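You operate a simulated robot arm through the tools that you are given. There is no shell and no other tool. Be economical: measure what you need, move in short steps, check, and stop when the job is done.

The job below is to be done with a simulated two-armed robot. You get a single attempt, and the scene is never put back.

TASK
Start the cooler on low with swing on, louvres down and pump on.
Fine: shut its side door first; watch the display till it is under 30 C.

The check looks at the end state, three seconds after you hand in, the way a careful person would. Anything else that was tipped, shoved, dropped, spilled or broken makes it a failure.

THE ROBOT
Two 7-joint arms with fingered hands on one trunk, on a base that drives. Base frame: it is fixed to the floor where the robot stands at the start and does not move with it; the origin is under the middle of the robot, x ahead of it, y to its left, z up. Lengths are in m, angles in rad, forces in N, time in s.
The left shoulder is at the start at [0.07, 0.145, 0.852], the right one opposite. With the tool pointing down near the work surface each hand reaches from about 0.44 to 0.8 m from the robot's upright axis, wherever it stands, measured 20 degrees to its own side. Places, roughly: air cooler [1.4, 0.2, 0.5]; black drain valve [0.9, 0.4, 0.4]; blue water valve [0.9, 0, 0.3]; cooler control panel [1.1, 0.2, 1.1]; cooler side door [0.9, 0, 0.7]; cooler speed knob [1.1, 0.3, 1.1]; louvre lever [1, 0.3, 0.9]; pump button [1.1, 0.2, 1.1]; swing button [1.1, 0.1, 1.1]. Payload 3.5 kg a hand.
Tool frame (each hand has its own): the origin (TCP) lies between the finger pads and is the grasp point; the fingertips stand 0.025 m ahead of it; z points along the fingers, y is the line along which they close. Largest opening 0.088 m; the body of the gripper starts 0.029 m behind the TCP. The gripper is a hand of 4 fingers: y runs from the thumb to the fingers, the wrist lies at [-0.013, -0.097, -0.162] in the tool frame.
Orientation is that of the tool frame in the base frame, as [roll, pitch, yaw] about the fixed x, y, z axes, in that order (R = Rz(yaw) Ry(pitch) Rx(roll)). With the fingers straight down and the wrist toward the robot, the tool's x, y and z point along [0, 1, 0], [1, 0, 0] and [0, 0, -1] of the base frame.

THE INTERFACE
- The arms move only by the tool play_rows. It takes "left_targets", "right_targets" or both (then of equal length, played together; a hand with none holds still); each is a list of rows, each a list of 6 numbers: the shift along the tool's x, y, z in units of 50 mm (1.0 is 50 mm), then the turn, a rotation vector about the tool's x, y, z in units of 4 degrees (1.0 is 4 degrees). In form: [[x, y, z, wx, wy, wz], ...]. A call has 1 to 8 rows; each row shifts and turns the commanded pose from where the row before left it, along the tool's axes as they then stand. A call with a number of a shift or a turn outside -1 to 1 is refused whole. Each row takes 0.2 s and may step no farther than 0.05 m and 0.15 rad from the row before; otherwise, the whole call is refused. Where a pose cannot be reached the arm comes as near as it can. A force on the tool above 40 N (or 10 N above the force at the start of the call, whichever is more), or a blocked arm, ends the call early, and 0.2 s more pass. In this call time passes only in rows, and 0.2 s behind the last. It gives the time, the measured TCP pose, the force on the tool (base axes), the opening and the grip force at its end, in the units of the frame above (readings bear some noise), with the torque about the TCP (base axes, N m) and any sound that the robot's microphone picked up.
- Cameras (640 x 400 px; columns grow to the right, rows downward): "scene" is now at [0.1408, 0.0283, 1.2032]; the picture's right is [0.42, -0.91, 0.00], its down [-0.32, -0.15, -0.94] and it looks along [0.85, 0.39, -0.35] (base axes); focal length 250 px, centre (320, 200). "left" rides on the left gripper at [-0.064, -0.083, -0.098] in its tool frame; the picture's right is [-0.62, -0.37, 0.69], its down [0.71, -0.63, 0.30] and it looks along [0.32, 0.68, 0.65] (tool axes); focal length 265 px, centre (320, 200). "right" rides on the right gripper at [0.064, -0.083, -0.098] in its tool frame; the picture's right is [-0.62, 0.37, -0.69], its down [-0.71, -0.63, 0.30] and it looks along [-0.32, 0.68, 0.65] (tool axes); focal length 265 px, centre (320, 200). There is no depth. A picture from a camera that has moved, and an enlarged one, comes with that camera's place and axes in the base frame and with its lens. The place of the scene camera against the robot may be out by one fixed shift of up to 0.018 m in any direction.
- camera(camera): a new picture of that camera. The clock stands still meanwhile.
- move_column(by): slides the trunk up (or, below 0, down) by that many m; the arms and the scene camera ride with it, the base frame stays. It gives what a move gives, with no picture.
- base_move(legs): drives the robot by 1 to 6 legs, each [ahead, left, turn to the left] in m, m and rad, along the robot's own axes; the way and the turn of a leg run together, so that a leg with both is an arc; at most 1.5 m and 3.142 rad a leg. The arms and the cameras ride along, it lands a little off, and it stops where it bumps. It gives what a move gives.
- set_fingers(index, middle, ring, thumb_bend, thumb_turn, hand): sets how far each is bent, from 0 (flat) to 100 (curled in); at 30 the hand is open as for a grip, at 70 the pads meet at the TCP. One left out holds its place. A second passes; each finger stops where it meets its share of the squeeze, and holds until it gets a number again. It is the only way to open and close the hand. It gives what a move gives, with no picture; readings hold the bend of each and the force on the fingers (four entries, about 0 where the hand has none), thumb and palm. thumb_turn goes from beside the hand (0) to across from the fingers (100), as for a grip.
- turn_head(pan, tilt): turns the head with the scene camera to pan (to the left, within 1.501 rad either way) and tilt (down, from -0.506 to 1.204), counted from straight ahead of the robot. It gives what a move gives.
- zoom(camera, box): a new picture of the part [left, top, right, bottom] of that camera's present view, enlarged. The clock stands still meanwhile.
- finish_job(): hands the job in; it is judged then, once.

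Go step by step. Nothing tells you exact positions but the pictures and the camera data: compare them with the known pose of the tool, close in by small moves and look again before you grip or let go. The budget is 120 turns and 92 pictures, counting those below and the enlarged ones. Unless the task says otherwise, let go and move clear before handing in, and close with one line.

The tools are called after ">>>" by a JSON object that holds its "name" and its "arguments". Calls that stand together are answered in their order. play_rows: Moves the arms, as the interface text tells. Its arguments: {"type":"object","properties":{"left_targets":{"type":"array"},"right_targets":{"type":"array"}},"required":[]} The other tools are called the same way: move_column (by) slides the trunk up or down; set_fingers (index, middle, ring, thumb_bend, thumb_turn, hand) moves the fingers one by one; base_move (legs) drives the base; turn_head (pan, tilt) turns the head that bears the scene camera; camera (camera) takes a picture; zoom (camera, box) takes an enlarged picture of a part of a camera's view; finish_job () hands the job in.

At the start:

```text
t: 0.0
left_tcp_pos: [0.4277, 0.3632, 1.1401]
left_orientation: [3.141, 0.001, 1.57]
left_ft_force: [-0.2, 0.2, 0.1]
left_wrist_torque: [0.0, 0.0, 0.02]
left_finger_gap: 0.0875
left_grip_force: 0.2
left_shape: jaw
left_bend: [30.0, 30.0, 30.0, 30.0, 98.0]
left_finger forces: [0.0, 0.0, 0.0, 0.1, 0.0, 0.1]
right_tcp_pos: [0.5587, -0.0463, 1.0969]
right_orientation: [-3.14, 0.0, 1.571]
right_ft_force: [0.4, 1.0, 0.1]
right_wrist_torque: [0.03, -0.01, 0.01]
right_finger_gap: 0.0875
right_grip_force: 0.0
right_shape: jaw
right_bend: [30.0, 30.0, 30.0, 30.0, 98.0]
right_finger forces: [0.1, 0.0, 0.1, 0.0, 0.0, 0.0]
trunk travel left (down, up): [-0.415, 0.425]
robot x, y, heading: [-0.0025, -0.0028, -0.004]
head pan, tilt: [0.428, 0.361]
```

scene: 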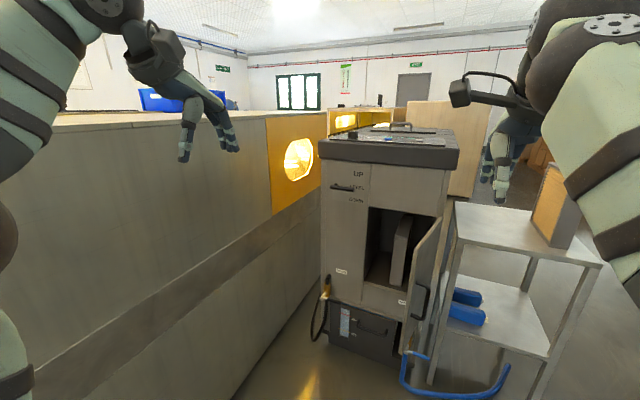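
right: 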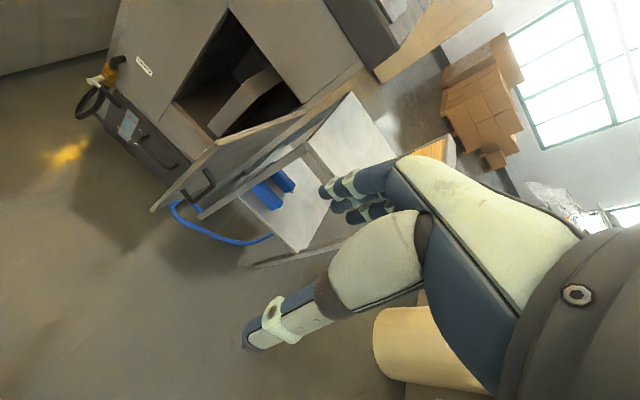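
left: 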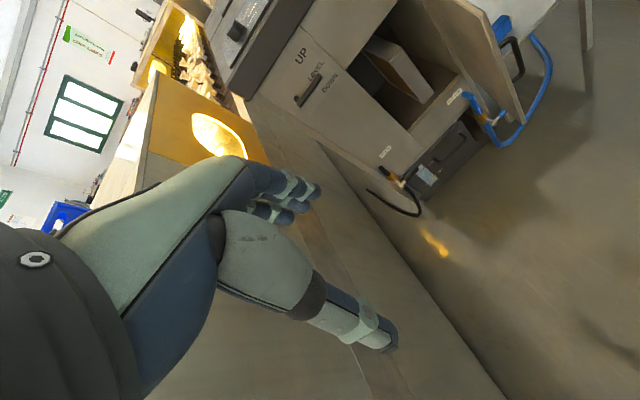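

I see the cooler with its side door open, a drain valve and water hose, and a lever marked UP / LEVEL / DOWN. I'll take closer looks first.

>>> {"name": "zoom", "arguments": {"camera": "scene", "box": [310, 110, 470, 210]}}

>>> {"name": "zoom", "arguments": {"camera": "scene", "box": [300, 200, 530, 400]}}

```text
4.00 times, centred on (390, 160) of scene
camera zoom: at [0.1408, 0.0283, 1.2032], right [0.42, -0.91, 0.0], down [-0.32, -0.15, -0.94], along [0.85, 0.39, -0.35], focal length 1001 px, centre (40, 360)
```

zoom: 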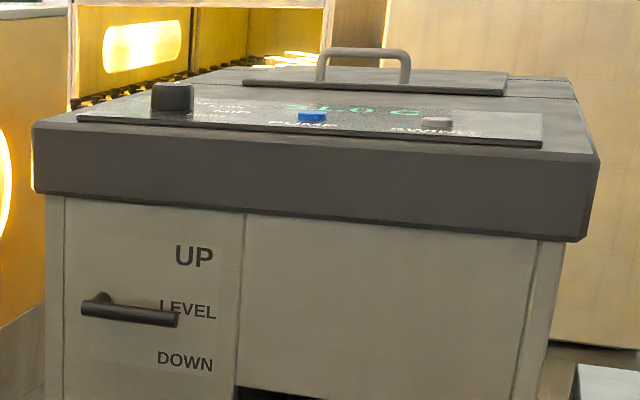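

```text
2.00 times, centred on (415, 300) of scene
camera zoom: at [0.1408, 0.0283, 1.2032], right [0.42, -0.91, 0.0], down [-0.32, -0.15, -0.94], along [0.85, 0.39, -0.35], focal length 500 px, centre (130, 0)
```

zoom: 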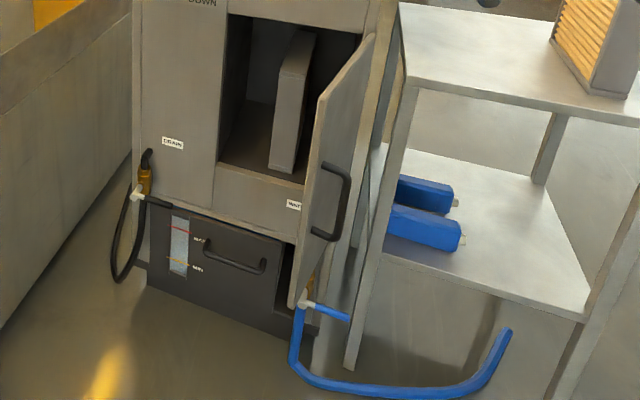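

I'll raise the trunk for a better look at the panel and aim the head.

>>> {"name": "move_column", "arguments": {"by": 0.3}}

>>> {"name": "turn_head", "arguments": {"pan": 0.2, "tilt": 0.6}}

>>> {"name": "camera", "arguments": {"camera": "scene"}}

```text
t: 3.0
left_tcp_pos: [0.4282, 0.363, 1.4397]
left_orientation: [3.14, 0.0, 1.571]
left_ft_force: [-0.5, -0.2, -0.3]
left_wrist_torque: [-0.03, 0.0, 0.01]
left_finger_gap: 0.0878
left_grip_force: 0.1
left_shape: jaw
left_bend: [30.0, 30.0, 30.0, 30.0, 98.0]
left_finger forces: [0.0, 0.1, 0.1, 0.0, 0.1, 0.1]
right_tcp_pos: [0.5596, -0.0482, 1.3973]
right_orientation: [3.141, -0.001, 1.57]
right_ft_force: [0.5, -0.7, -0.2]
right_wrist_torque: [0.0, 0.01, 0.03]
right_finger_gap: 0.0876
right_grip_force: 0.0
right_shape: jaw
right_bend: [30.0, 30.0, 30.0, 30.0, 98.0]
right_finger forces: [0.0, 0.0, 0.0, 0.0, 0.0, 0.1]
trunk travel left (down, up): [-0.715, 0.125]
robot x, y, heading: [-0.0001, 0.0003, -0.002]
head pan, tilt: [0.428, 0.361]
```

```text
t: 3.8
left_tcp_pos: [0.4269, 0.3631, 1.4396]
left_orientation: [3.141, 0.0, 1.571]
left_ft_force: [-0.4, 0.0, -0.7]
left_wrist_torque: [-0.01, 0.01, -0.03]
left_finger_gap: 0.0876
left_grip_force: 0.0
left_shape: jaw
left_bend: [30.0, 30.0, 30.0, 30.0, 98.0]
left_finger forces: [0.0, 0.0, 0.0, 0.1, 0.0, 0.1]
right_tcp_pos: [0.5593, -0.0467, 1.3965]
right_orientation: [-3.141, 0.0, 1.57]
right_ft_force: [0.2, -0.3, -1.3]
right_wrist_torque: [0.0, -0.03, -0.02]
right_finger_gap: 0.0876
right_grip_force: 0.1
right_shape: jaw
right_bend: [30.0, 30.0, 30.0, 30.0, 98.0]
right_finger forces: [0.0, 0.0, 0.0, 0.0, 0.1, 0.0]
trunk travel left (down, up): [-0.715, 0.125]
robot x, y, heading: [0.0001, 0.0013, 0.002]
head pan, tilt: [0.201, 0.6]
```

```text
86 pictures are left
camera scene: at [0.1429, 0.0074, 1.4814], right [0.2, -0.98, 0.0], down [-0.55, -0.11, -0.83], along [0.81, 0.17, -0.56], focal length 250 px, centre (320, 200)
```

scene: 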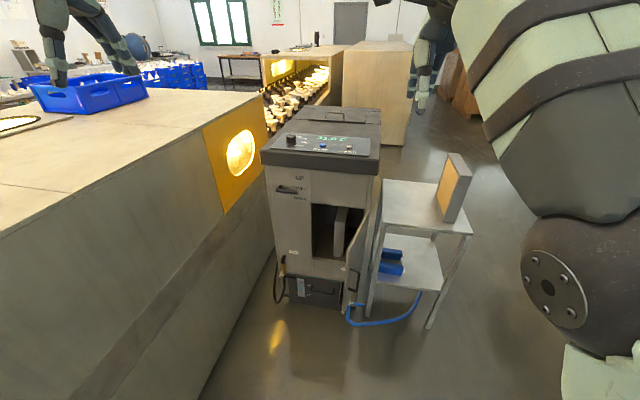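

>>> {"name": "zoom", "arguments": {"camera": "scene", "box": [250, 100, 394, 190]}}

>>> {"name": "zoom", "arguments": {"camera": "scene", "box": [260, 180, 484, 320]}}

```text
4.44 times, centred on (322, 145) of scene
camera zoom: at [0.1429, 0.0074, 1.4814], right [0.2, -0.98, 0.0], down [-0.55, -0.11, -0.83], along [0.81, 0.17, -0.56], focal length 1112 px, centre (311, 444)
```

zoom: 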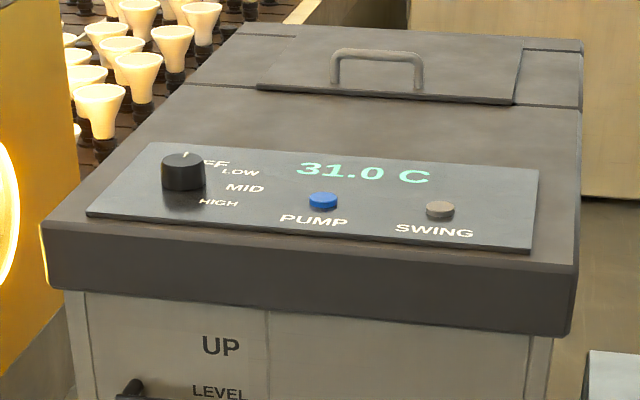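

```text
2.86 times, centred on (372, 250) of scene
camera zoom: at [0.1429, 0.0074, 1.4814], right [0.2, -0.98, 0.0], down [-0.55, -0.11, -0.83], along [0.81, 0.17, -0.56], focal length 715 px, centre (171, 57)
```

zoom: 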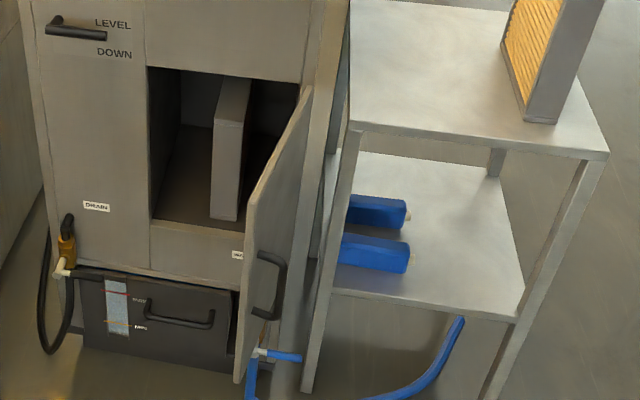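

>>> {"name": "zoom", "arguments": {"camera": "scene", "box": [270, 250, 350, 300]}}

>>> {"name": "zoom", "arguments": {"camera": "scene", "box": [300, 195, 396, 255]}}

>>> {"name": "zoom", "arguments": {"camera": "right", "box": [60, 0, 380, 200]}}

```text
8.00 times, centred on (310, 275) of scene
camera zoom: at [0.1429, 0.0074, 1.4814], right [0.2, -0.98, 0.0], down [-0.55, -0.11, -0.83], along [0.81, 0.17, -0.56], focal length 2002 px, centre (400, -400)
```

zoom: 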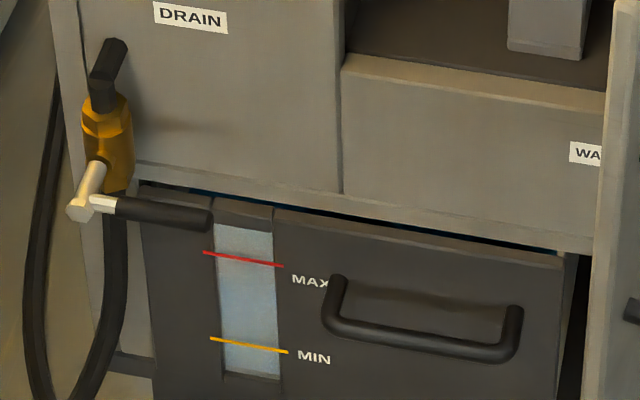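

```text
6.67 times, centred on (348, 225) of scene
camera zoom: at [0.1429, 0.0074, 1.4814], right [0.2, -0.98, 0.0], down [-0.55, -0.11, -0.83], along [0.81, 0.17, -0.56], focal length 1668 px, centre (133, 33)
```

zoom: 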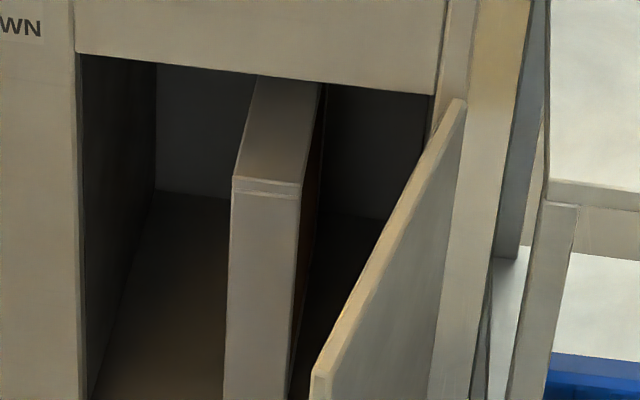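

```text
2.00 times, centred on (220, 100) of right
camera zoom: at [0.4753, 0.0155, 1.4952], right [0.37, -0.62, 0.69], down [-0.63, -0.71, -0.3], along [0.68, -0.32, -0.65], focal length 531 px, centre (520, 400)
```

zoom: 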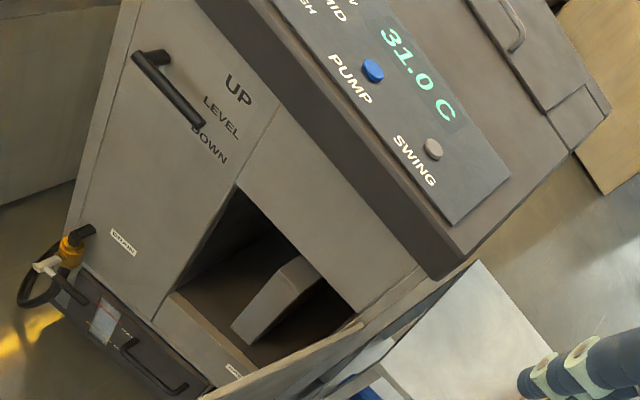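

The pad is in place, both hose valves look closed, the tank has water and the knob is at OFF. I take the door to run from its hinge at about (1.01,-0.03) to its free edge at (0.76,0.04), z 0.48 to 0.85. I'll drive forward and bring the right hand down on the door's outer (right) side.

>>> {"name": "play_rows", "arguments": {"right_targets": [[-1, 0, 0, 0, 0, 0], [-1, 0, 0, 0, 0, 0]]}}

>>> {"name": "base_move", "arguments": {"legs": [[0.22, 0, 0]]}}

>>> {"name": "move_column", "arguments": {"by": -0.3}}

>>> {"name": "turn_head", "arguments": {"pan": 0.0, "tilt": 0.6}}

>>> {"name": "camera", "arguments": {"camera": "scene"}}

>>> {"name": "camera", "arguments": {"camera": "right"}}

```text
t: 4.4
left_tcp_pos: [0.4268, 0.3587, 1.4419]
left_orientation: [3.139, -0.004, 1.57]
left_ft_force: [-0.3, -0.3, -0.2]
left_wrist_torque: [0.0, 0.03, 0.01]
left_finger_gap: 0.0875
left_grip_force: 0.1
left_shape: jaw
left_bend: [30.0, 30.0, 30.0, 30.0, 98.0]
left_finger forces: [0.0, 0.0, 0.1, 0.0, 0.0, 0.1]
right_tcp_pos: [0.5579, -0.1517, 1.3926]
right_orientation: [-3.141, -0.002, 1.574]
right_ft_force: [0.5, -0.7, -0.2]
right_wrist_torque: [0.05, -0.03, -0.04]
right_finger_gap: 0.088
right_grip_force: 0.1
right_shape: jaw
right_bend: [30.0, 30.0, 30.0, 30.0, 98.0]
right_finger forces: [0.1, 0.0, 0.1, 0.0, 0.1, 0.0]
trunk travel left (down, up): [-0.715, 0.125]
robot x, y, heading: [0.0004, 0.0021, -0.002]
head pan, tilt: [0.201, 0.6]
```

```text
t: 6.0
left_tcp_pos: [0.6435, 0.3666, 1.4414]
left_orientation: [3.141, 0.001, 1.575]
left_ft_force: [-0.7, 0.7, 0.4]
left_wrist_torque: [0.01, -0.03, 0.01]
left_finger_gap: 0.0874
left_grip_force: 0.0
left_shape: jaw
left_bend: [30.0, 30.0, 30.0, 30.0, 98.0]
left_finger forces: [0.0, 0.0, 0.0, 0.0, 0.0, 0.0]
right_tcp_pos: [0.7772, -0.1461, 1.3951]
right_orientation: [3.138, -0.001, 1.575]
right_ft_force: [-1.4, -0.6, 0.1]
right_wrist_torque: [0.0, -0.01, -0.01]
right_finger_gap: 0.0878
right_grip_force: 0.1
right_shape: jaw
right_bend: [30.0, 30.0, 30.0, 30.0, 98.0]
right_finger forces: [0.0, 0.1, 0.0, 0.0, 0.1, 0.0]
trunk travel left (down, up): [-0.715, 0.125]
robot x, y, heading: [0.2186, 0.0016, -0.001]
head pan, tilt: [0.201, 0.6]
```

```text
t: 9.1
left_tcp_pos: [0.6489, 0.3639, 1.1404]
left_orientation: [3.14, -0.001, 1.574]
left_ft_force: [-0.3, 0.1, -0.1]
left_wrist_torque: [0.03, -0.01, -0.01]
left_finger_gap: 0.0873
left_grip_force: 0.1
left_shape: jaw
left_bend: [30.0, 30.0, 30.0, 30.0, 98.0]
left_finger forces: [0.0, 0.0, 0.0, 0.0, 0.0, 0.1]
right_tcp_pos: [0.7791, -0.1454, 1.0947]
right_orientation: [-3.14, 0.001, 1.575]
right_ft_force: [-0.1, -0.2, 0.6]
right_wrist_torque: [-0.01, -0.05, 0.01]
right_finger_gap: 0.0876
right_grip_force: 0.0
right_shape: jaw
right_bend: [30.0, 30.0, 30.0, 30.0, 98.0]
right_finger forces: [0.0, 0.0, 0.0, 0.0, 0.1, 0.0]
trunk travel left (down, up): [-0.415, 0.425]
robot x, y, heading: [0.2221, -0.0008, 0.005]
head pan, tilt: [0.201, 0.6]
```

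```text
t: 9.8
left_tcp_pos: [0.6472, 0.3643, 1.1393]
left_orientation: [3.141, 0.0, 1.574]
left_ft_force: [0.6, 0.4, -0.6]
left_wrist_torque: [0.0, -0.02, 0.04]
left_finger_gap: 0.0874
left_grip_force: 0.1
left_shape: jaw
left_bend: [30.0, 30.0, 30.0, 30.0, 98.0]
left_finger forces: [0.0, 0.0, 0.0, 0.0, 0.1, 0.0]
right_tcp_pos: [0.779, -0.1465, 1.0937]
right_orientation: [3.141, 0.0, 1.574]
right_ft_force: [-0.3, 0.4, 0.0]
right_wrist_torque: [-0.01, 0.01, 0.0]
right_finger_gap: 0.0875
right_grip_force: 0.1
right_shape: jaw
right_bend: [30.0, 30.0, 30.0, 30.0, 98.0]
right_finger forces: [0.1, 0.0, 0.0, 0.1, 0.1, 0.0]
trunk travel left (down, up): [-0.415, 0.425]
robot x, y, heading: [0.2201, -0.0022, 0.003]
head pan, tilt: [0.0, 0.6]
```

```text
80 pictures are left
camera scene: at [0.3657, -0.0093, 1.1813], right [0.0, -1.0, 0.0], down [-0.57, 0.0, -0.82], along [0.82, 0.0, -0.57], focal length 250 px, centre (320, 200)
```

scene: 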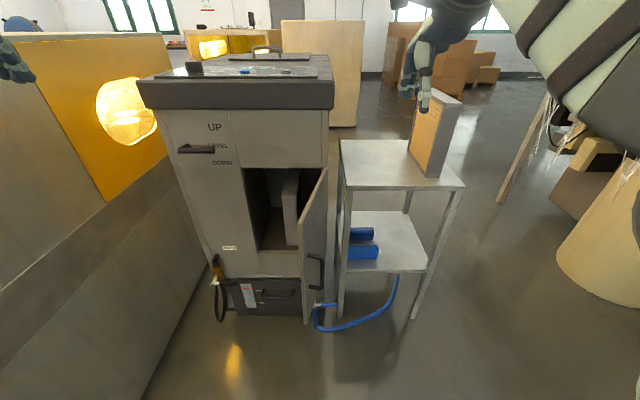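

```text
79 pictures are left
camera right: at [0.6956, -0.0841, 1.1918], right [0.37, -0.62, 0.69], down [-0.63, -0.72, -0.3], along [0.69, -0.32, -0.65], focal length 265 px, centre (320, 200)
```

right: 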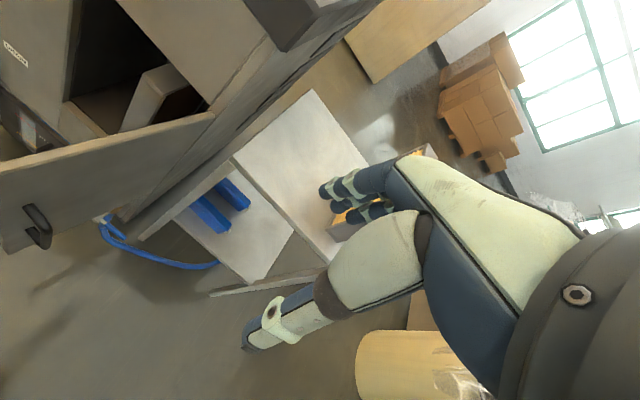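

The hand is right of the door with clear air below it, so I'll lower it beside the door's outer face.

>>> {"name": "play_rows", "arguments": {"right_targets": [[0, 0, 1, 0, 0, 0], [0, 0, 1, 0, 0, 0], [0, 0, 1, 0, 0, 0], [0, 0, 1, 0, 0, 0], [0, 0, 1, 0, 0, 0], [0, 0, 1, 0, 0, 0], [0, 0.4, 1, 0, 0, 0]]}}

>>> {"name": "camera", "arguments": {"camera": "scene"}}

>>> {"name": "camera", "arguments": {"camera": "right"}}

```text
refused: row 7 steps farther than a row can; nothing moved
```

```text
78 pictures are left
camera scene: at [0.3657, -0.0093, 1.1813], right [0.0, -1.0, 0.0], down [-0.57, 0.0, -0.82], along [0.82, 0.0, -0.57], focal length 250 px, centre (320, 200)
```

scene: 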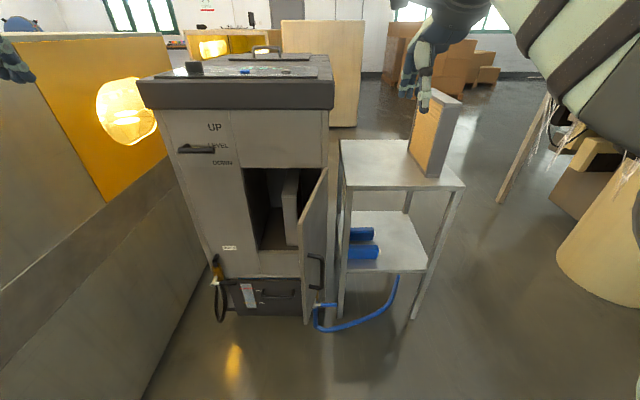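

```text
77 pictures are left
camera right: at [0.6956, -0.0841, 1.1918], right [0.37, -0.62, 0.69], down [-0.63, -0.72, -0.3], along [0.69, -0.32, -0.65], focal length 265 px, centre (320, 200)
```

right: 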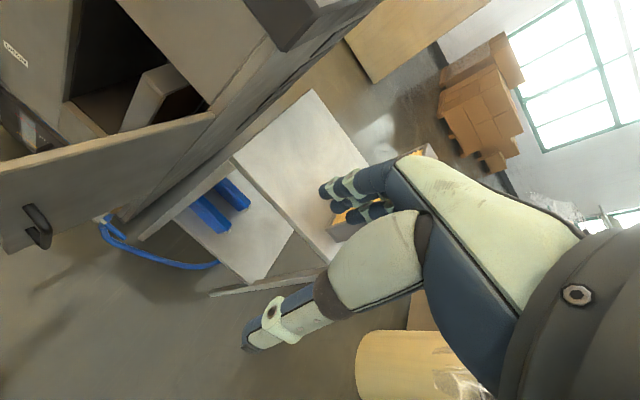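

The call was refused because row 7 was too long a step. I'll redo it with shorter rows.

>>> {"name": "play_rows", "arguments": {"right_targets": [[0, 0, 0.95, 0, 0, 0], [0, 0, 0.95, 0, 0, 0], [0, 0, 0.95, 0, 0, 0], [0, 0, 0.95, 0, 0, 0], [0, 0, 0.95, 0, 0, 0], [0, 0, 0.95, 0, 0, 0], [0, 0, 0.95, 0, 0, 0], [0.5, 0, 0.2, 0, 0, 0]]}}

>>> {"name": "camera", "arguments": {"camera": "scene"}}

```text
t: 11.6
left_tcp_pos: [0.6473, 0.3664, 1.1395]
left_orientation: [3.139, -0.001, 1.573]
left_ft_force: [-0.2, -0.3, 0.1]
left_wrist_torque: [0.0, -0.01, -0.01]
left_finger_gap: 0.0876
left_grip_force: 0.1
left_shape: jaw
left_bend: [30.0, 30.0, 30.0, 30.0, 98.0]
left_finger forces: [0.0, 0.0, 0.0, 0.0, 0.0, 0.0]
right_tcp_pos: [0.7763, -0.1189, 0.7516]
right_orientation: [3.139, 0.002, 1.574]
right_ft_force: [-0.7, 0.3, 0.3]
right_wrist_torque: [-0.05, 0.01, -0.06]
right_finger_gap: 0.0876
right_grip_force: 0.0
right_shape: jaw
right_bend: [30.0, 30.0, 30.0, 30.0, 98.0]
right_finger forces: [0.0, 0.0, 0.0, 0.0, 0.0, 0.1]
trunk travel left (down, up): [-0.415, 0.425]
robot x, y, heading: [0.2209, 0.0012, 0.004]
head pan, tilt: [0.0, 0.6]
```

```text
76 pictures are left
camera scene: at [0.3654, -0.0082, 1.1814], right [0.0, -1.0, 0.0], down [-0.56, 0.0, -0.83], along [0.83, 0.0, -0.56], focal length 250 px, centre (320, 200)
```

scene: 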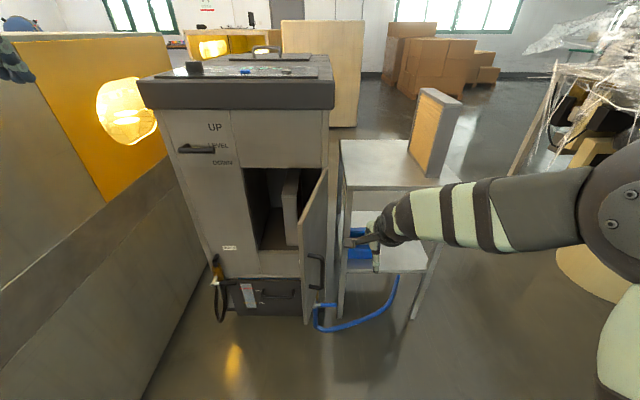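

The hand is about 0.14 m to the right of the door's free edge. I'll push the door left, then on round its arc.

>>> {"name": "play_rows", "arguments": {"right_targets": [[0.9, 0.1, 0, 0, 0, 0], [0.9, 0.1, 0, 0, 0, 0], [0.6, 0.1, 0, 0, 0, 0], [0.6, 0.1, 0, 0, 0, 0], [0.6, 0.3, 0, 0, 0, 0], [0.6, 0.3, 0, 0, 0, 0]]}}

>>> {"name": "camera", "arguments": {"camera": "scene"}}

```text
t: 13.0
left_tcp_pos: [0.6471, 0.3681, 1.1378]
left_orientation: [3.141, 0.002, 1.575]
left_ft_force: [0.2, 0.0, -1.2]
left_wrist_torque: [-0.03, 0.01, -0.01]
left_finger_gap: 0.0875
left_grip_force: 0.1
left_shape: jaw
left_bend: [30.0, 30.0, 30.0, 30.0, 98.0]
left_finger forces: [0.0, 0.0, 0.0, 0.1, 0.1, 0.0]
right_tcp_pos: [0.8376, 0.0807, 0.758]
right_orientation: [-3.139, -0.018, 1.551]
right_ft_force: [0.1, -0.5, -0.1]
right_wrist_torque: [-0.01, -0.04, -0.02]
right_finger_gap: 0.0879
right_grip_force: 0.1
right_shape: jaw
right_bend: [30.0, 30.0, 30.0, 30.0, 98.0]
right_finger forces: [0.0, 0.0, 0.0, 0.1, 0.0, 0.0]
trunk travel left (down, up): [-0.415, 0.425]
robot x, y, heading: [0.2198, -0.0002, 0.003]
head pan, tilt: [0.0, 0.6]
```

```text
75 pictures are left
camera scene: at [0.3665, -0.0072, 1.1812], right [0.0, -1.0, 0.0], down [-0.57, 0.0, -0.82], along [0.82, 0.0, -0.57], focal length 250 px, centre (320, 200)
```

scene: 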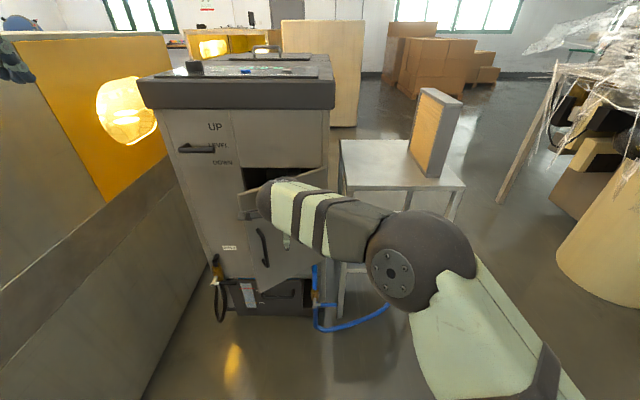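

The door has swung most of the way. I'll keep pushing it forward.

>>> {"name": "play_rows", "arguments": {"right_targets": [[0.4, 0.5, 0, 0, 0, 0], [0.4, 0.5, 0, 0, 0, 0], [0.3, 0.5, 0, 0, 0, 0], [0.2, 0.5, 0, 0, 0, 0], [0, 0.4, 0, 0, 0, 0]]}}

>>> {"name": "camera", "arguments": {"camera": "scene"}}

```text
t: 14.2
left_tcp_pos: [0.6468, 0.3652, 1.1402]
left_orientation: [-3.141, 0.0, 1.575]
left_ft_force: [-0.4, 0.6, -0.2]
left_wrist_torque: [-0.01, -0.01, -0.01]
left_finger_gap: 0.0877
left_grip_force: 0.1
left_shape: jaw
left_bend: [30.0, 30.0, 30.0, 30.0, 98.0]
left_finger forces: [0.0, 0.0, 0.0, 0.0, 0.0, 0.0]
right_tcp_pos: [0.848, 0.0894, 0.7465]
right_orientation: [3.141, 0.001, 1.575]
right_ft_force: [0.3, -0.5, -0.7]
right_wrist_torque: [0.01, 0.01, 0.02]
right_finger_gap: 0.0877
right_grip_force: 0.0
right_shape: jaw
right_bend: [30.0, 30.0, 30.0, 30.0, 98.0]
right_finger forces: [0.1, 0.0, 0.0, 0.0, 0.0, 0.0]
right hand out of reach, approached as far as the arm can: row 1, 2, 3, 4, 5
trunk travel left (down, up): [-0.415, 0.425]
robot x, y, heading: [0.2198, 0.0004, 0.0]
head pan, tilt: [0.0, 0.6]
```

```text
74 pictures are left
camera scene: at [0.3659, -0.0092, 1.1813], right [0.0, -1.0, 0.0], down [-0.57, 0.0, -0.82], along [0.82, 0.0, -0.57], focal length 250 px, centre (320, 200)
```

scene: 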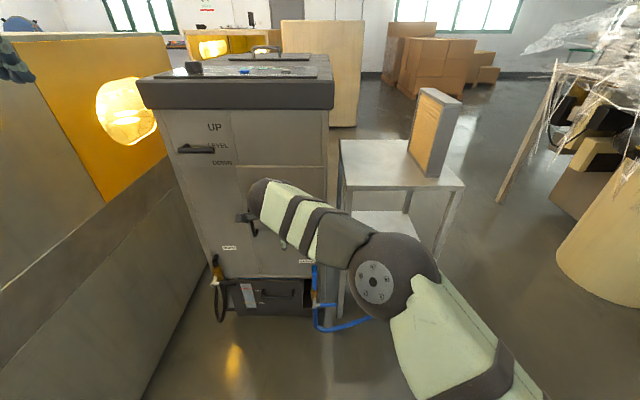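

The door looks closed, but the hand hides part of it. I'll back the hand away and look.

>>> {"name": "play_rows", "arguments": {"right_targets": [[0, -0.9, 0, 0, 0, 0], [-0.5, -0.8, 0, 0, 0, 0], [-0.9, 0, 0, 0, 0, 0], [-0.9, 0, 0, 0, 0, 0], [-0.9, 0, 0, 0, 0, 0], [-0.9, 0, 0, 0, 0, 0]]}}

>>> {"name": "zoom", "arguments": {"camera": "scene", "box": [160, 100, 400, 350]}}

```text
t: 15.6
left_tcp_pos: [0.6476, 0.3645, 1.1406]
left_orientation: [3.137, -0.002, 1.574]
left_ft_force: [-0.2, -0.4, 1.5]
left_wrist_torque: [-0.01, 0.01, 0.0]
left_finger_gap: 0.0874
left_grip_force: 0.0
left_shape: jaw
left_bend: [30.0, 30.0, 30.0, 30.0, 98.0]
left_finger forces: [0.0, 0.0, 0.1, 0.0, 0.0, 0.0]
right_tcp_pos: [0.766, -0.1185, 0.7461]
right_orientation: [-3.141, -0.002, 1.577]
right_ft_force: [-0.3, -0.1, -0.1]
right_wrist_torque: [0.02, -0.01, 0.0]
right_finger_gap: 0.0877
right_grip_force: 0.0
right_shape: jaw
right_bend: [30.0, 30.0, 30.0, 30.0, 98.0]
right_finger forces: [0.0, 0.0, 0.1, 0.0, 0.0, 0.1]
trunk travel left (down, up): [-0.415, 0.425]
robot x, y, heading: [0.2207, -0.0037, 0.003]
head pan, tilt: [0.0, 0.6]
```

```text
1.60 times, centred on (280, 225) of scene
camera zoom: at [0.3654, -0.0107, 1.1813], right [0.0, -1.0, 0.0], down [-0.56, 0.0, -0.83], along [0.83, 0.0, -0.56], focal length 400 px, centre (384, 160)
```

zoom: 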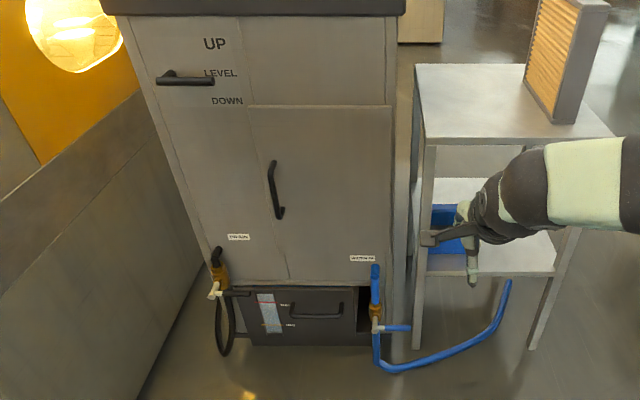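

>>> {"name": "zoom", "arguments": {"camera": "scene", "box": [220, 155, 350, 285]}}

>>> {"name": "zoom", "arguments": {"camera": "scene", "box": [190, 245, 350, 345]}}

```text
3.08 times, centred on (285, 220) of scene
camera zoom: at [0.3654, -0.0107, 1.1813], right [0.0, -1.0, 0.0], down [-0.56, 0.0, -0.83], along [0.83, 0.0, -0.56], focal length 770 px, centre (428, 138)
```

zoom: 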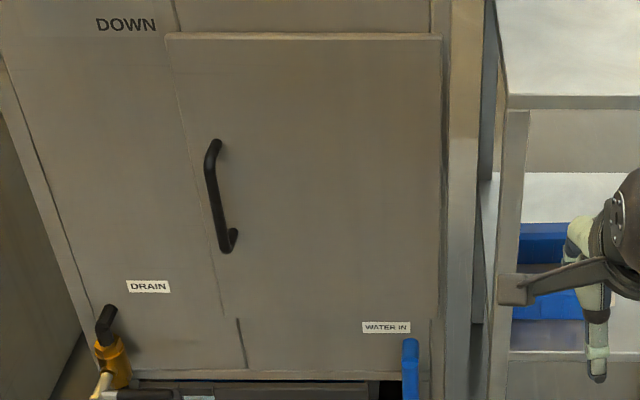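

```text
4.00 times, centred on (270, 295) of scene
camera zoom: at [0.3654, -0.0107, 1.1813], right [0.0, -1.0, 0.0], down [-0.56, 0.0, -0.83], along [0.83, 0.0, -0.56], focal length 1001 px, centre (520, -180)
```

zoom: 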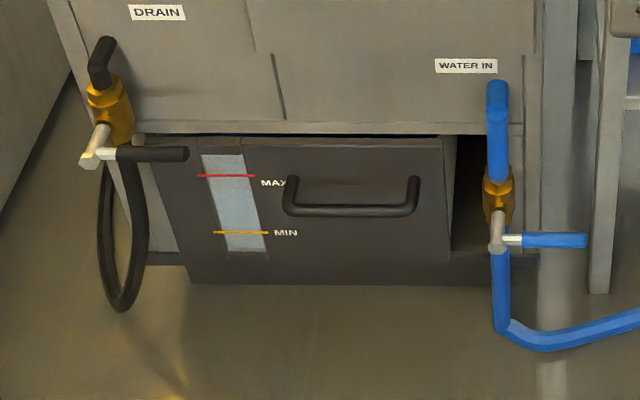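

The door looks flush and both valves are closed with their levers crosswise. I'll come closer and give the door a gentle firm push to be sure.

>>> {"name": "play_rows", "arguments": {"right_targets": [[0, -0.9, 0, 0, 0, 0], [0, -0.9, 0, 0, 0, 0], [0.9, 0, 0, 0, 0, 0], [0.9, 0, 0, 0, 0, 0], [0.9, 0, 0, 0, 0, 0], [0.9, 0, 0, 0, 0, 0], [0.6, 0, 0, 0, 0, 0]]}}

>>> {"name": "base_move", "arguments": {"legs": [[0.19, 0, 0]]}}

>>> {"name": "camera", "arguments": {"camera": "scene"}}

```text
t: 17.2
left_tcp_pos: [0.6467, 0.365, 1.1395]
left_orientation: [-3.141, 0.0, 1.574]
left_ft_force: [0.0, -0.4, 0.0]
left_wrist_torque: [0.04, 0.0, 0.0]
left_finger_gap: 0.0875
left_grip_force: 0.1
left_shape: jaw
left_bend: [30.0, 30.0, 30.0, 30.0, 98.0]
left_finger forces: [0.1, 0.1, 0.0, 0.1, 0.1, 0.0]
right_tcp_pos: [0.6781, 0.0904, 0.7569]
right_orientation: [3.138, -0.029, 1.558]
right_ft_force: [0.2, 0.5, 0.5]
right_wrist_torque: [0.03, -0.01, 0.0]
right_finger_gap: 0.0876
right_grip_force: 0.0
right_shape: jaw
right_bend: [30.0, 30.0, 30.0, 30.0, 98.0]
right_finger forces: [0.1, 0.0, 0.1, 0.1, 0.0, 0.0]
trunk travel left (down, up): [-0.415, 0.425]
robot x, y, heading: [0.22, 0.001, 0.003]
head pan, tilt: [0.0, 0.6]
```

```text
t: 18.7
left_tcp_pos: [0.8376, 0.3658, 1.1404]
left_orientation: [3.141, 0.002, 1.574]
left_ft_force: [0.3, -0.3, 0.3]
left_wrist_torque: [0.01, 0.04, -0.02]
left_finger_gap: 0.0878
left_grip_force: 0.1
left_shape: jaw
left_bend: [30.0, 30.0, 30.0, 30.0, 98.0]
left_finger forces: [0.0, 0.0, 0.1, 0.0, 0.0, 0.0]
right_tcp_pos: [0.867, 0.0912, 0.7548]
right_orientation: [3.14, -0.027, 1.562]
right_ft_force: [0.0, 0.0, 0.1]
right_wrist_torque: [0.0, 0.03, -0.02]
right_finger_gap: 0.0876
right_grip_force: 0.0
right_shape: jaw
right_bend: [30.0, 30.0, 30.0, 30.0, 98.0]
right_finger forces: [0.1, 0.0, 0.1, 0.0, 0.0, 0.0]
trunk travel left (down, up): [-0.415, 0.425]
robot x, y, heading: [0.4088, 0.0006, 0.004]
head pan, tilt: [0.0, 0.6]
```

```text
70 pictures are left
camera scene: at [0.5559, -0.0087, 1.1812], right [0.0, -1.0, 0.0], down [-0.57, 0.0, -0.82], along [0.82, 0.0, -0.57], focal length 250 px, centre (320, 200)
```

scene: 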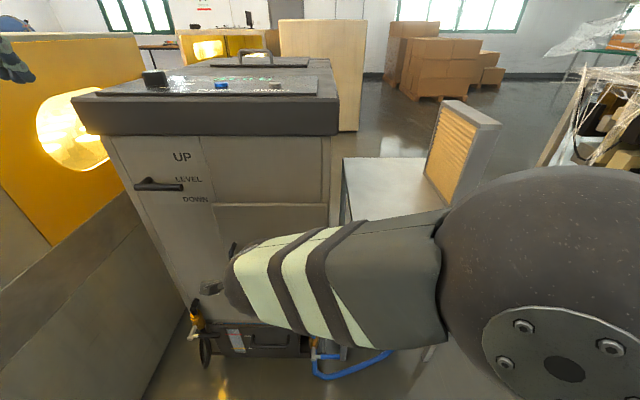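

>>> {"name": "play_rows", "arguments": {"right_targets": [[0.4, 0.4, 0, 0, 0, 0], [0, 0.4, 0, 0, 0, 0], [0, 0.4, 0, 0, 0, 0], [0, 0.3, 0, 0, 0, 0]]}}

```text
t: 19.9
left_tcp_pos: [0.8302, 0.3664, 1.1431]
left_orientation: [3.138, -0.002, 1.575]
left_ft_force: [-0.4, -0.8, -0.7]
left_wrist_torque: [0.01, 0.02, 0.0]
left_finger_gap: 0.0878
left_grip_force: 0.1
left_shape: jaw
left_bend: [30.0, 30.0, 30.0, 30.0, 98.0]
left_finger forces: [0.0, 0.0, 0.0, 0.0, 0.0, 0.1]
right_tcp_pos: [0.9537, 0.0939, 0.791]
right_orientation: [3.134, -0.118, 1.515]
right_ft_force: [-19.8, 0.8, 3.9]
right_wrist_torque: [-0.07, -0.49, -0.24]
right_finger_gap: 0.0865
right_grip_force: 0.1
right_shape: jaw
right_bend: [30.0, 38.0, 31.0, 30.0, 98.0]
right_finger forces: [0.3, 18.5, 1.1, 0.1, 0.1, 0.1]
trunk travel left (down, up): [-0.415, 0.425]
robot x, y, heading: [0.4116, -0.0008, 0.006]
head pan, tilt: [0.0, 0.6]
stopped in row 4 (right hand): the arm was blocked; the commanded pose is now the measured one
```

The push met about 20 N, so the door is shut. I'll withdraw the right hand and bring it up at the side.

>>> {"name": "play_rows", "arguments": {"right_targets": [[0, -0.9, 0, 0, 0, 0], [0, -0.9, 0, 0, 0, 0], [0, -0.9, 0, 0, 0, 0], [-0.9, 0, 0, 0, 0, 0], [-0.9, 0, 0, 0, 0, 0], [-0.9, 0, 0, 0, 0, 0], [-0.9, 0, 0, 0, 0, 0], [-0.9, 0, 0, 0, 0, 0]]}}

>>> {"name": "play_rows", "arguments": {"right_targets": [[0, 0, -0.95, 0, 0, 0], [0, 0, -0.95, 0, 0, 0], [0, 0, -0.95, 0, 0, 0], [0, 0, -0.95, 0, 0, 0], [0, 0, -0.95, 0, 0, 0], [0, 0, -0.95, 0, 0, 0], [0, 0, -0.95, 0, 0, 0], [0, 0, -0.95, 0, 0, 0]]}}

>>> {"name": "turn_head", "arguments": {"pan": 0.3, "tilt": 0.6}}

>>> {"name": "camera", "arguments": {"camera": "scene"}}

>>> {"name": "camera", "arguments": {"camera": "left"}}

```text
t: 21.7
left_tcp_pos: [0.8352, 0.365, 1.1413]
left_orientation: [3.14, -0.003, 1.573]
left_ft_force: [1.0, -1.0, -0.2]
left_wrist_torque: [0.03, -0.02, 0.0]
left_finger_gap: 0.0876
left_grip_force: 0.1
left_shape: jaw
left_bend: [30.0, 30.0, 30.0, 30.0, 98.0]
left_finger forces: [0.1, 0.0, 0.0, 0.1, 0.0, 0.1]
right_tcp_pos: [0.8101, -0.1246, 0.7643]
right_orientation: [3.13, -0.113, 1.515]
right_ft_force: [-1.0, 0.3, -0.6]
right_wrist_torque: [0.03, 0.01, 0.04]
right_finger_gap: 0.0879
right_grip_force: 0.0
right_shape: jaw
right_bend: [30.0, 30.0, 30.0, 30.0, 98.0]
right_finger forces: [0.1, 0.0, 0.0, 0.0, 0.0, 0.0]
trunk travel left (down, up): [-0.415, 0.425]
robot x, y, heading: [0.4101, 0.0014, 0.004]
head pan, tilt: [0.0, 0.6]
```

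```text
t: 23.5
left_tcp_pos: [0.837, 0.3701, 1.1385]
left_orientation: [3.141, 0.003, 1.575]
left_ft_force: [0.2, 0.1, -0.4]
left_wrist_torque: [-0.01, -0.02, -0.02]
left_finger_gap: 0.0876
left_grip_force: 0.0
left_shape: jaw
left_bend: [30.0, 30.0, 30.0, 30.0, 98.0]
left_finger forces: [0.0, 0.0, 0.1, 0.0, 0.0, 0.0]
right_tcp_pos: [0.853, -0.1476, 1.1229]
right_orientation: [3.134, -0.106, 1.516]
right_ft_force: [-0.2, -0.4, 0.3]
right_wrist_torque: [-0.04, -0.02, 0.01]
right_finger_gap: 0.0877
right_grip_force: 0.0
right_shape: jaw
right_bend: [30.0, 30.0, 30.0, 30.0, 98.0]
right_finger forces: [0.1, 0.0, 0.0, 0.0, 0.0, 0.1]
right hand out of reach, approached as far as the arm can: row 6, 7, 8
trunk travel left (down, up): [-0.415, 0.425]
robot x, y, heading: [0.4111, -0.0008, 0.004]
head pan, tilt: [0.0, 0.6]
```

```text
t: 24.3
left_tcp_pos: [0.8374, 0.3666, 1.1402]
left_orientation: [3.138, 0.0, 1.576]
left_ft_force: [0.3, 0.2, -0.3]
left_wrist_torque: [0.02, 0.0, 0.03]
left_finger_gap: 0.0877
left_grip_force: 0.2
left_shape: jaw
left_bend: [30.0, 30.0, 30.0, 30.0, 98.0]
left_finger forces: [0.0, 0.1, 0.0, 0.1, 0.0, 0.1]
right_tcp_pos: [0.8515, -0.1512, 1.123]
right_orientation: [3.134, -0.111, 1.517]
right_ft_force: [0.6, -0.4, 0.5]
right_wrist_torque: [-0.01, -0.02, 0.01]
right_finger_gap: 0.0877
right_grip_force: 0.0
right_shape: jaw
right_bend: [30.0, 30.0, 30.0, 30.0, 98.0]
right_finger forces: [0.0, 0.0, 0.0, 0.0, 0.0, 0.1]
trunk travel left (down, up): [-0.415, 0.425]
robot x, y, heading: [0.4086, -0.0015, 0.001]
head pan, tilt: [0.3, 0.6]
```

```text
69 pictures are left
camera scene: at [0.5505, 0.0173, 1.1813], right [0.3, -0.95, 0.0], down [-0.54, -0.17, -0.82], along [0.79, 0.25, -0.57], focal length 250 px, centre (320, 200)
```

scene: 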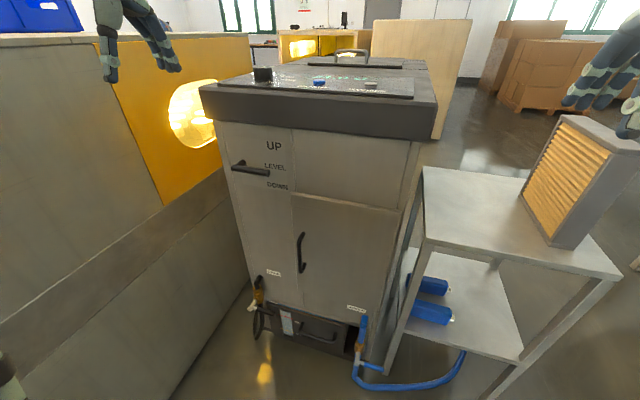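

```text
68 pictures are left
camera left: at [0.7528, 0.3008, 1.2382], right [-0.36, -0.62, -0.69], down [-0.63, 0.71, -0.3], along [0.68, 0.33, -0.65], focal length 265 px, centre (320, 200)
```

left: 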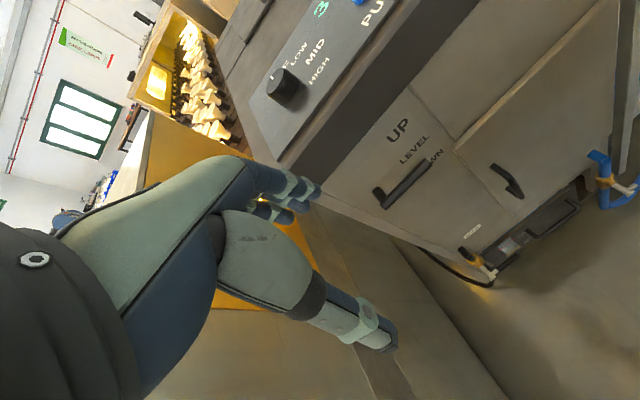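

The door is shut flush. Next is the louvre lever, whose bar runs from a pivot near (1.02,0.38) to a tip near (1.02,0.30) at z about 0.87. I'll turn the left hand so its fingers point forward with the thumb below.

>>> {"name": "play_rows", "arguments": {"left_targets": [[0, 0, 0, -1, 0, 0], [0, 0, 0, -1, 0, 0], [0, 0, 0, -1, 0, 0], [0, 0, 0, -1, 0, 0], [0, 0, 0, -1, 0, 0], [0, 0, 0, -1, 0, 0], [0, 0, 0, -1, 0, 0], [0, 0, 0, -1, 0, 0]]}}

>>> {"name": "play_rows", "arguments": {"left_targets": [[0, 0, 0, -1, 0, 0], [0, 0, 0, -1, 0, 0], [0, 0, 0, -1, 0, 0], [0, 0, 0, -1, 0, 0], [0, 0, 0, -1, 0, 0], [0, 0, 0, -1, 0, 0], [0, 0, 0, -1, 0, 0], [0, 0, 0, -1, 0, 0]]}}

>>> {"name": "play_rows", "arguments": {"left_targets": [[0, 0, 0, -1, 0, 0], [0, 0, 0, -1, 0, 0], [0, 0, 0, -1, 0, 0], [0, 0, 0, -1, 0, 0], [0, 0, 0, -1, 0, 0], [0, 0, 0, -1, 0, 0], [0, 0, 0, -0.5, 0, 0]]}}

>>> {"name": "camera", "arguments": {"camera": "scene"}}

>>> {"name": "camera", "arguments": {"camera": "left"}}

```text
t: 26.1
left_tcp_pos: [0.8522, 0.3696, 1.1429]
left_orientation: [2.579, -0.002, 1.574]
left_ft_force: [0.3, -0.6, -0.2]
left_wrist_torque: [0.04, -0.01, -0.03]
left_finger_gap: 0.0876
left_grip_force: 0.1
left_shape: jaw
left_bend: [30.0, 30.0, 30.0, 30.0, 98.0]
left_finger forces: [0.0, 0.0, 0.0, 0.0, 0.0, 0.1]
left hand out of reach, approached as far as the arm can: row 3, 4
right_tcp_pos: [0.8524, -0.1511, 1.1229]
right_orientation: [3.133, -0.111, 1.514]
right_ft_force: [0.0, 0.1, 0.1]
right_wrist_torque: [-0.01, -0.02, 0.01]
right_finger_gap: 0.088
right_grip_force: 0.1
right_shape: jaw
right_bend: [30.0, 30.0, 30.0, 30.0, 98.0]
right_finger forces: [0.1, 0.0, 0.0, 0.0, 0.1, 0.1]
trunk travel left (down, up): [-0.415, 0.425]
robot x, y, heading: [0.4092, -0.0001, 0.0]
head pan, tilt: [0.3, 0.6]
```

```text
t: 27.9
left_tcp_pos: [0.8521, 0.3699, 1.143]
left_orientation: [2.022, -0.001, 1.576]
left_ft_force: [-0.5, 0.0, 0.4]
left_wrist_torque: [-0.02, -0.01, 0.02]
left_finger_gap: 0.0876
left_grip_force: 0.0
left_shape: jaw
left_bend: [30.0, 30.0, 30.0, 30.0, 98.0]
left_finger forces: [0.0, 0.0, 0.0, 0.0, 0.0, 0.0]
right_tcp_pos: [0.852, -0.1524, 1.1228]
right_orientation: [3.133, -0.113, 1.514]
right_ft_force: [0.1, 0.3, -0.2]
right_wrist_torque: [-0.03, 0.0, 0.0]
right_finger_gap: 0.0876
right_grip_force: 0.1
right_shape: jaw
right_bend: [30.0, 30.0, 30.0, 30.0, 98.0]
right_finger forces: [0.0, 0.0, 0.1, 0.0, 0.1, 0.0]
trunk travel left (down, up): [-0.415, 0.425]
robot x, y, heading: [0.414, -0.0012, 0.004]
head pan, tilt: [0.3, 0.6]
```

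```text
t: 29.5
left_tcp_pos: [0.8672, 0.3663, 1.1554]
left_orientation: [1.57, 0.001, 1.577]
left_ft_force: [-0.1, 0.0, 0.7]
left_wrist_torque: [0.0, 0.02, 0.0]
left_finger_gap: 0.0875
left_grip_force: 0.1
left_shape: jaw
left_bend: [30.0, 30.0, 30.0, 30.0, 98.0]
left_finger forces: [0.0, 0.0, 0.0, 0.1, 0.1, 0.0]
left hand out of reach, approached as far as the arm can: row 5, 6, 7
right_tcp_pos: [0.8515, -0.1514, 1.1233]
right_orientation: [3.132, -0.111, 1.513]
right_ft_force: [0.4, -0.2, 0.0]
right_wrist_torque: [0.03, -0.02, -0.01]
right_finger_gap: 0.0879
right_grip_force: 0.1
right_shape: jaw
right_bend: [30.0, 30.0, 30.0, 30.0, 98.0]
right_finger forces: [0.0, 0.0, 0.0, 0.1, 0.0, 0.0]
trunk travel left (down, up): [-0.415, 0.425]
robot x, y, heading: [0.4067, 0.0011, 0.006]
head pan, tilt: [0.3, 0.6]
```

```text
67 pictures are left
camera scene: at [0.5505, 0.0175, 1.1813], right [0.3, -0.95, 0.0], down [-0.54, -0.17, -0.82], along [0.79, 0.25, -0.57], focal length 250 px, centre (320, 200)
```

scene: 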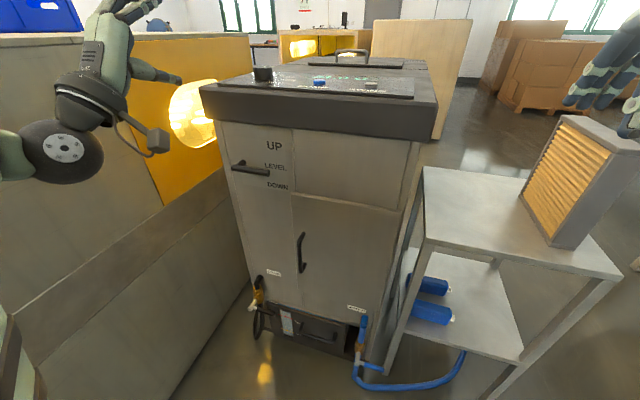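

```text
66 pictures are left
camera left: at [0.7698, 0.3014, 1.0712], right [0.7, -0.62, -0.37], down [0.3, 0.72, -0.63], along [0.65, 0.33, 0.68], focal length 265 px, centre (320, 200)
```

left: 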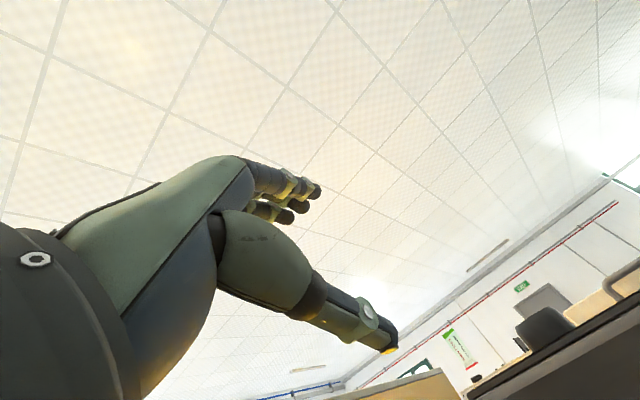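

>>> {"name": "play_rows", "arguments": {"left_targets": [[-0.4, -0.8, -0.2, 0, 0, 0], [-0.4, -0.8, 0, 0, 0, 0], [-0.3, -0.8, 0, 0, 0, 0], [-0.3, -0.8, 0, 0, 0, 0], [0, -0.8, 0, 0, 0, 0], [0, -0.8, 0, 0, 0, 0], [0, -0.6, 0, 0, 0, 0]]}}

>>> {"name": "camera", "arguments": {"camera": "scene"}}

>>> {"name": "camera", "arguments": {"camera": "left"}}

```text
t: 31.1
left_tcp_pos: [0.9117, 0.2994, 0.9632]
left_orientation: [1.569, -0.001, 1.576]
left_ft_force: [0.8, -0.2, 0.8]
left_wrist_torque: [0.03, -0.02, -0.01]
left_finger_gap: 0.0879
left_grip_force: 0.1
left_shape: jaw
left_bend: [30.0, 30.0, 30.0, 30.0, 98.0]
left_finger forces: [0.1, 0.0, 0.1, 0.0, 0.1, 0.0]
left hand out of reach, approached as far as the arm can: row 1, 2, 3, 4
right_tcp_pos: [0.8532, -0.1524, 1.1229]
right_orientation: [3.132, -0.111, 1.514]
right_ft_force: [0.0, 0.9, 1.1]
right_wrist_torque: [-0.03, -0.01, -0.02]
right_finger_gap: 0.0877
right_grip_force: 0.0
right_shape: jaw
right_bend: [30.0, 30.0, 30.0, 30.0, 98.0]
right_finger forces: [0.0, 0.1, 0.0, 0.0, 0.0, 0.1]
trunk travel left (down, up): [-0.415, 0.425]
robot x, y, heading: [0.4116, -0.0007, 0.006]
head pan, tilt: [0.3, 0.6]
```

```text
65 pictures are left
camera scene: at [0.5507, 0.0176, 1.1814], right [0.3, -0.95, 0.0], down [-0.54, -0.17, -0.82], along [0.79, 0.25, -0.57], focal length 250 px, centre (320, 200)
```

scene: 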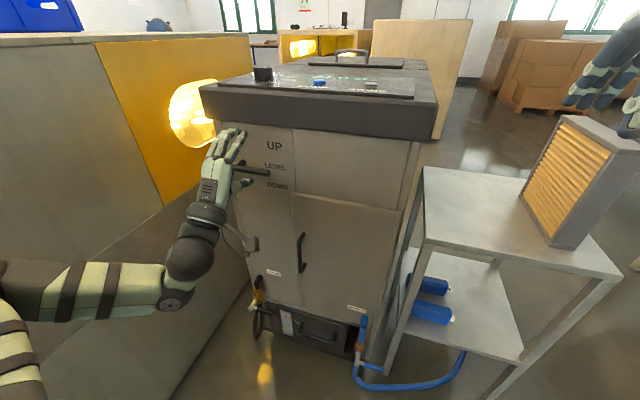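

```text
64 pictures are left
camera left: at [0.8142, 0.2343, 0.8789], right [0.7, -0.62, -0.37], down [0.3, 0.72, -0.63], along [0.65, 0.33, 0.69], focal length 265 px, centre (320, 200)
```

left: 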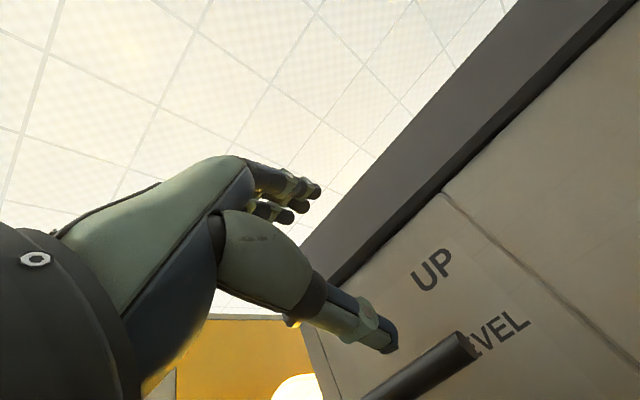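

The left camera puts the lever tip near (1.0,0.30,0.90). I'll bring the open hand to that height and forward, so the bar lies between the fingers above and the thumb below.

>>> {"name": "play_rows", "arguments": {"left_targets": [[0.3, -0.7, -0.1, 0, 0, 0], [0, -0.45, 0, 0, 0, 0], [0, 0, 0.6, 0, 0, 0], [0, 0, 0.5, 0, 0, 0]]}}

>>> {"name": "camera", "arguments": {"camera": "scene"}}

>>> {"name": "camera", "arguments": {"camera": "left"}}

```text
t: 32.1
left_tcp_pos: [0.9619, 0.3154, 0.9023]
left_orientation: [1.569, 0.0, 1.572]
left_ft_force: [0.6, -0.5, 0.2]
left_wrist_torque: [0.01, -0.02, -0.03]
left_finger_gap: 0.088
left_grip_force: 0.0
left_shape: jaw
left_bend: [30.0, 30.0, 30.0, 30.0, 98.0]
left_finger forces: [0.0, 0.0, 0.1, 0.0, 0.0, 0.1]
right_tcp_pos: [0.852, -0.1526, 1.1215]
right_orientation: [3.134, -0.112, 1.514]
right_ft_force: [-0.7, 0.3, -0.5]
right_wrist_torque: [-0.06, 0.0, 0.03]
right_finger_gap: 0.0879
right_grip_force: 0.0
right_shape: jaw
right_bend: [30.0, 30.0, 30.0, 30.0, 98.0]
right_finger forces: [0.0, 0.0, 0.0, 0.0, 0.0, 0.1]
trunk travel left (down, up): [-0.415, 0.425]
robot x, y, heading: [0.4108, -0.0018, 0.004]
head pan, tilt: [0.3, 0.6]
```

```text
63 pictures are left
camera scene: at [0.5508, 0.0174, 1.1813], right [0.3, -0.95, 0.0], down [-0.54, -0.17, -0.82], along [0.79, 0.25, -0.57], focal length 250 px, centre (320, 200)
```

scene: 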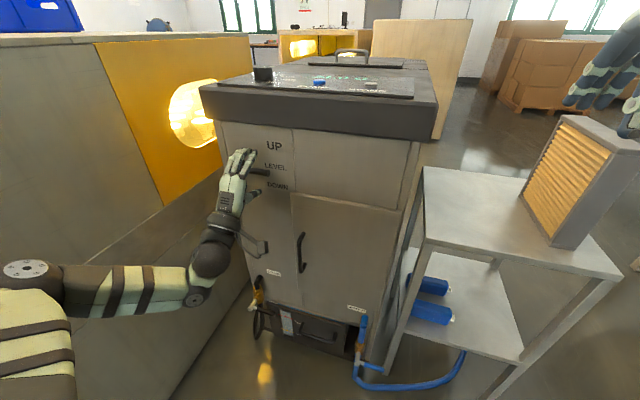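

```text
62 pictures are left
camera left: at [0.8638, 0.2496, 0.8197], right [0.7, -0.62, -0.37], down [0.3, 0.72, -0.63], along [0.65, 0.33, 0.68], focal length 265 px, centre (320, 200)
```

left: 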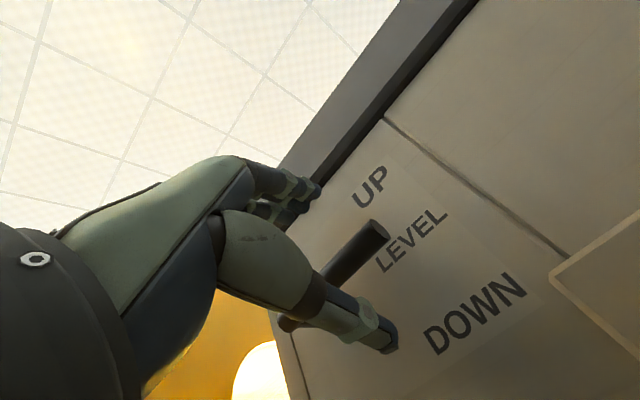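

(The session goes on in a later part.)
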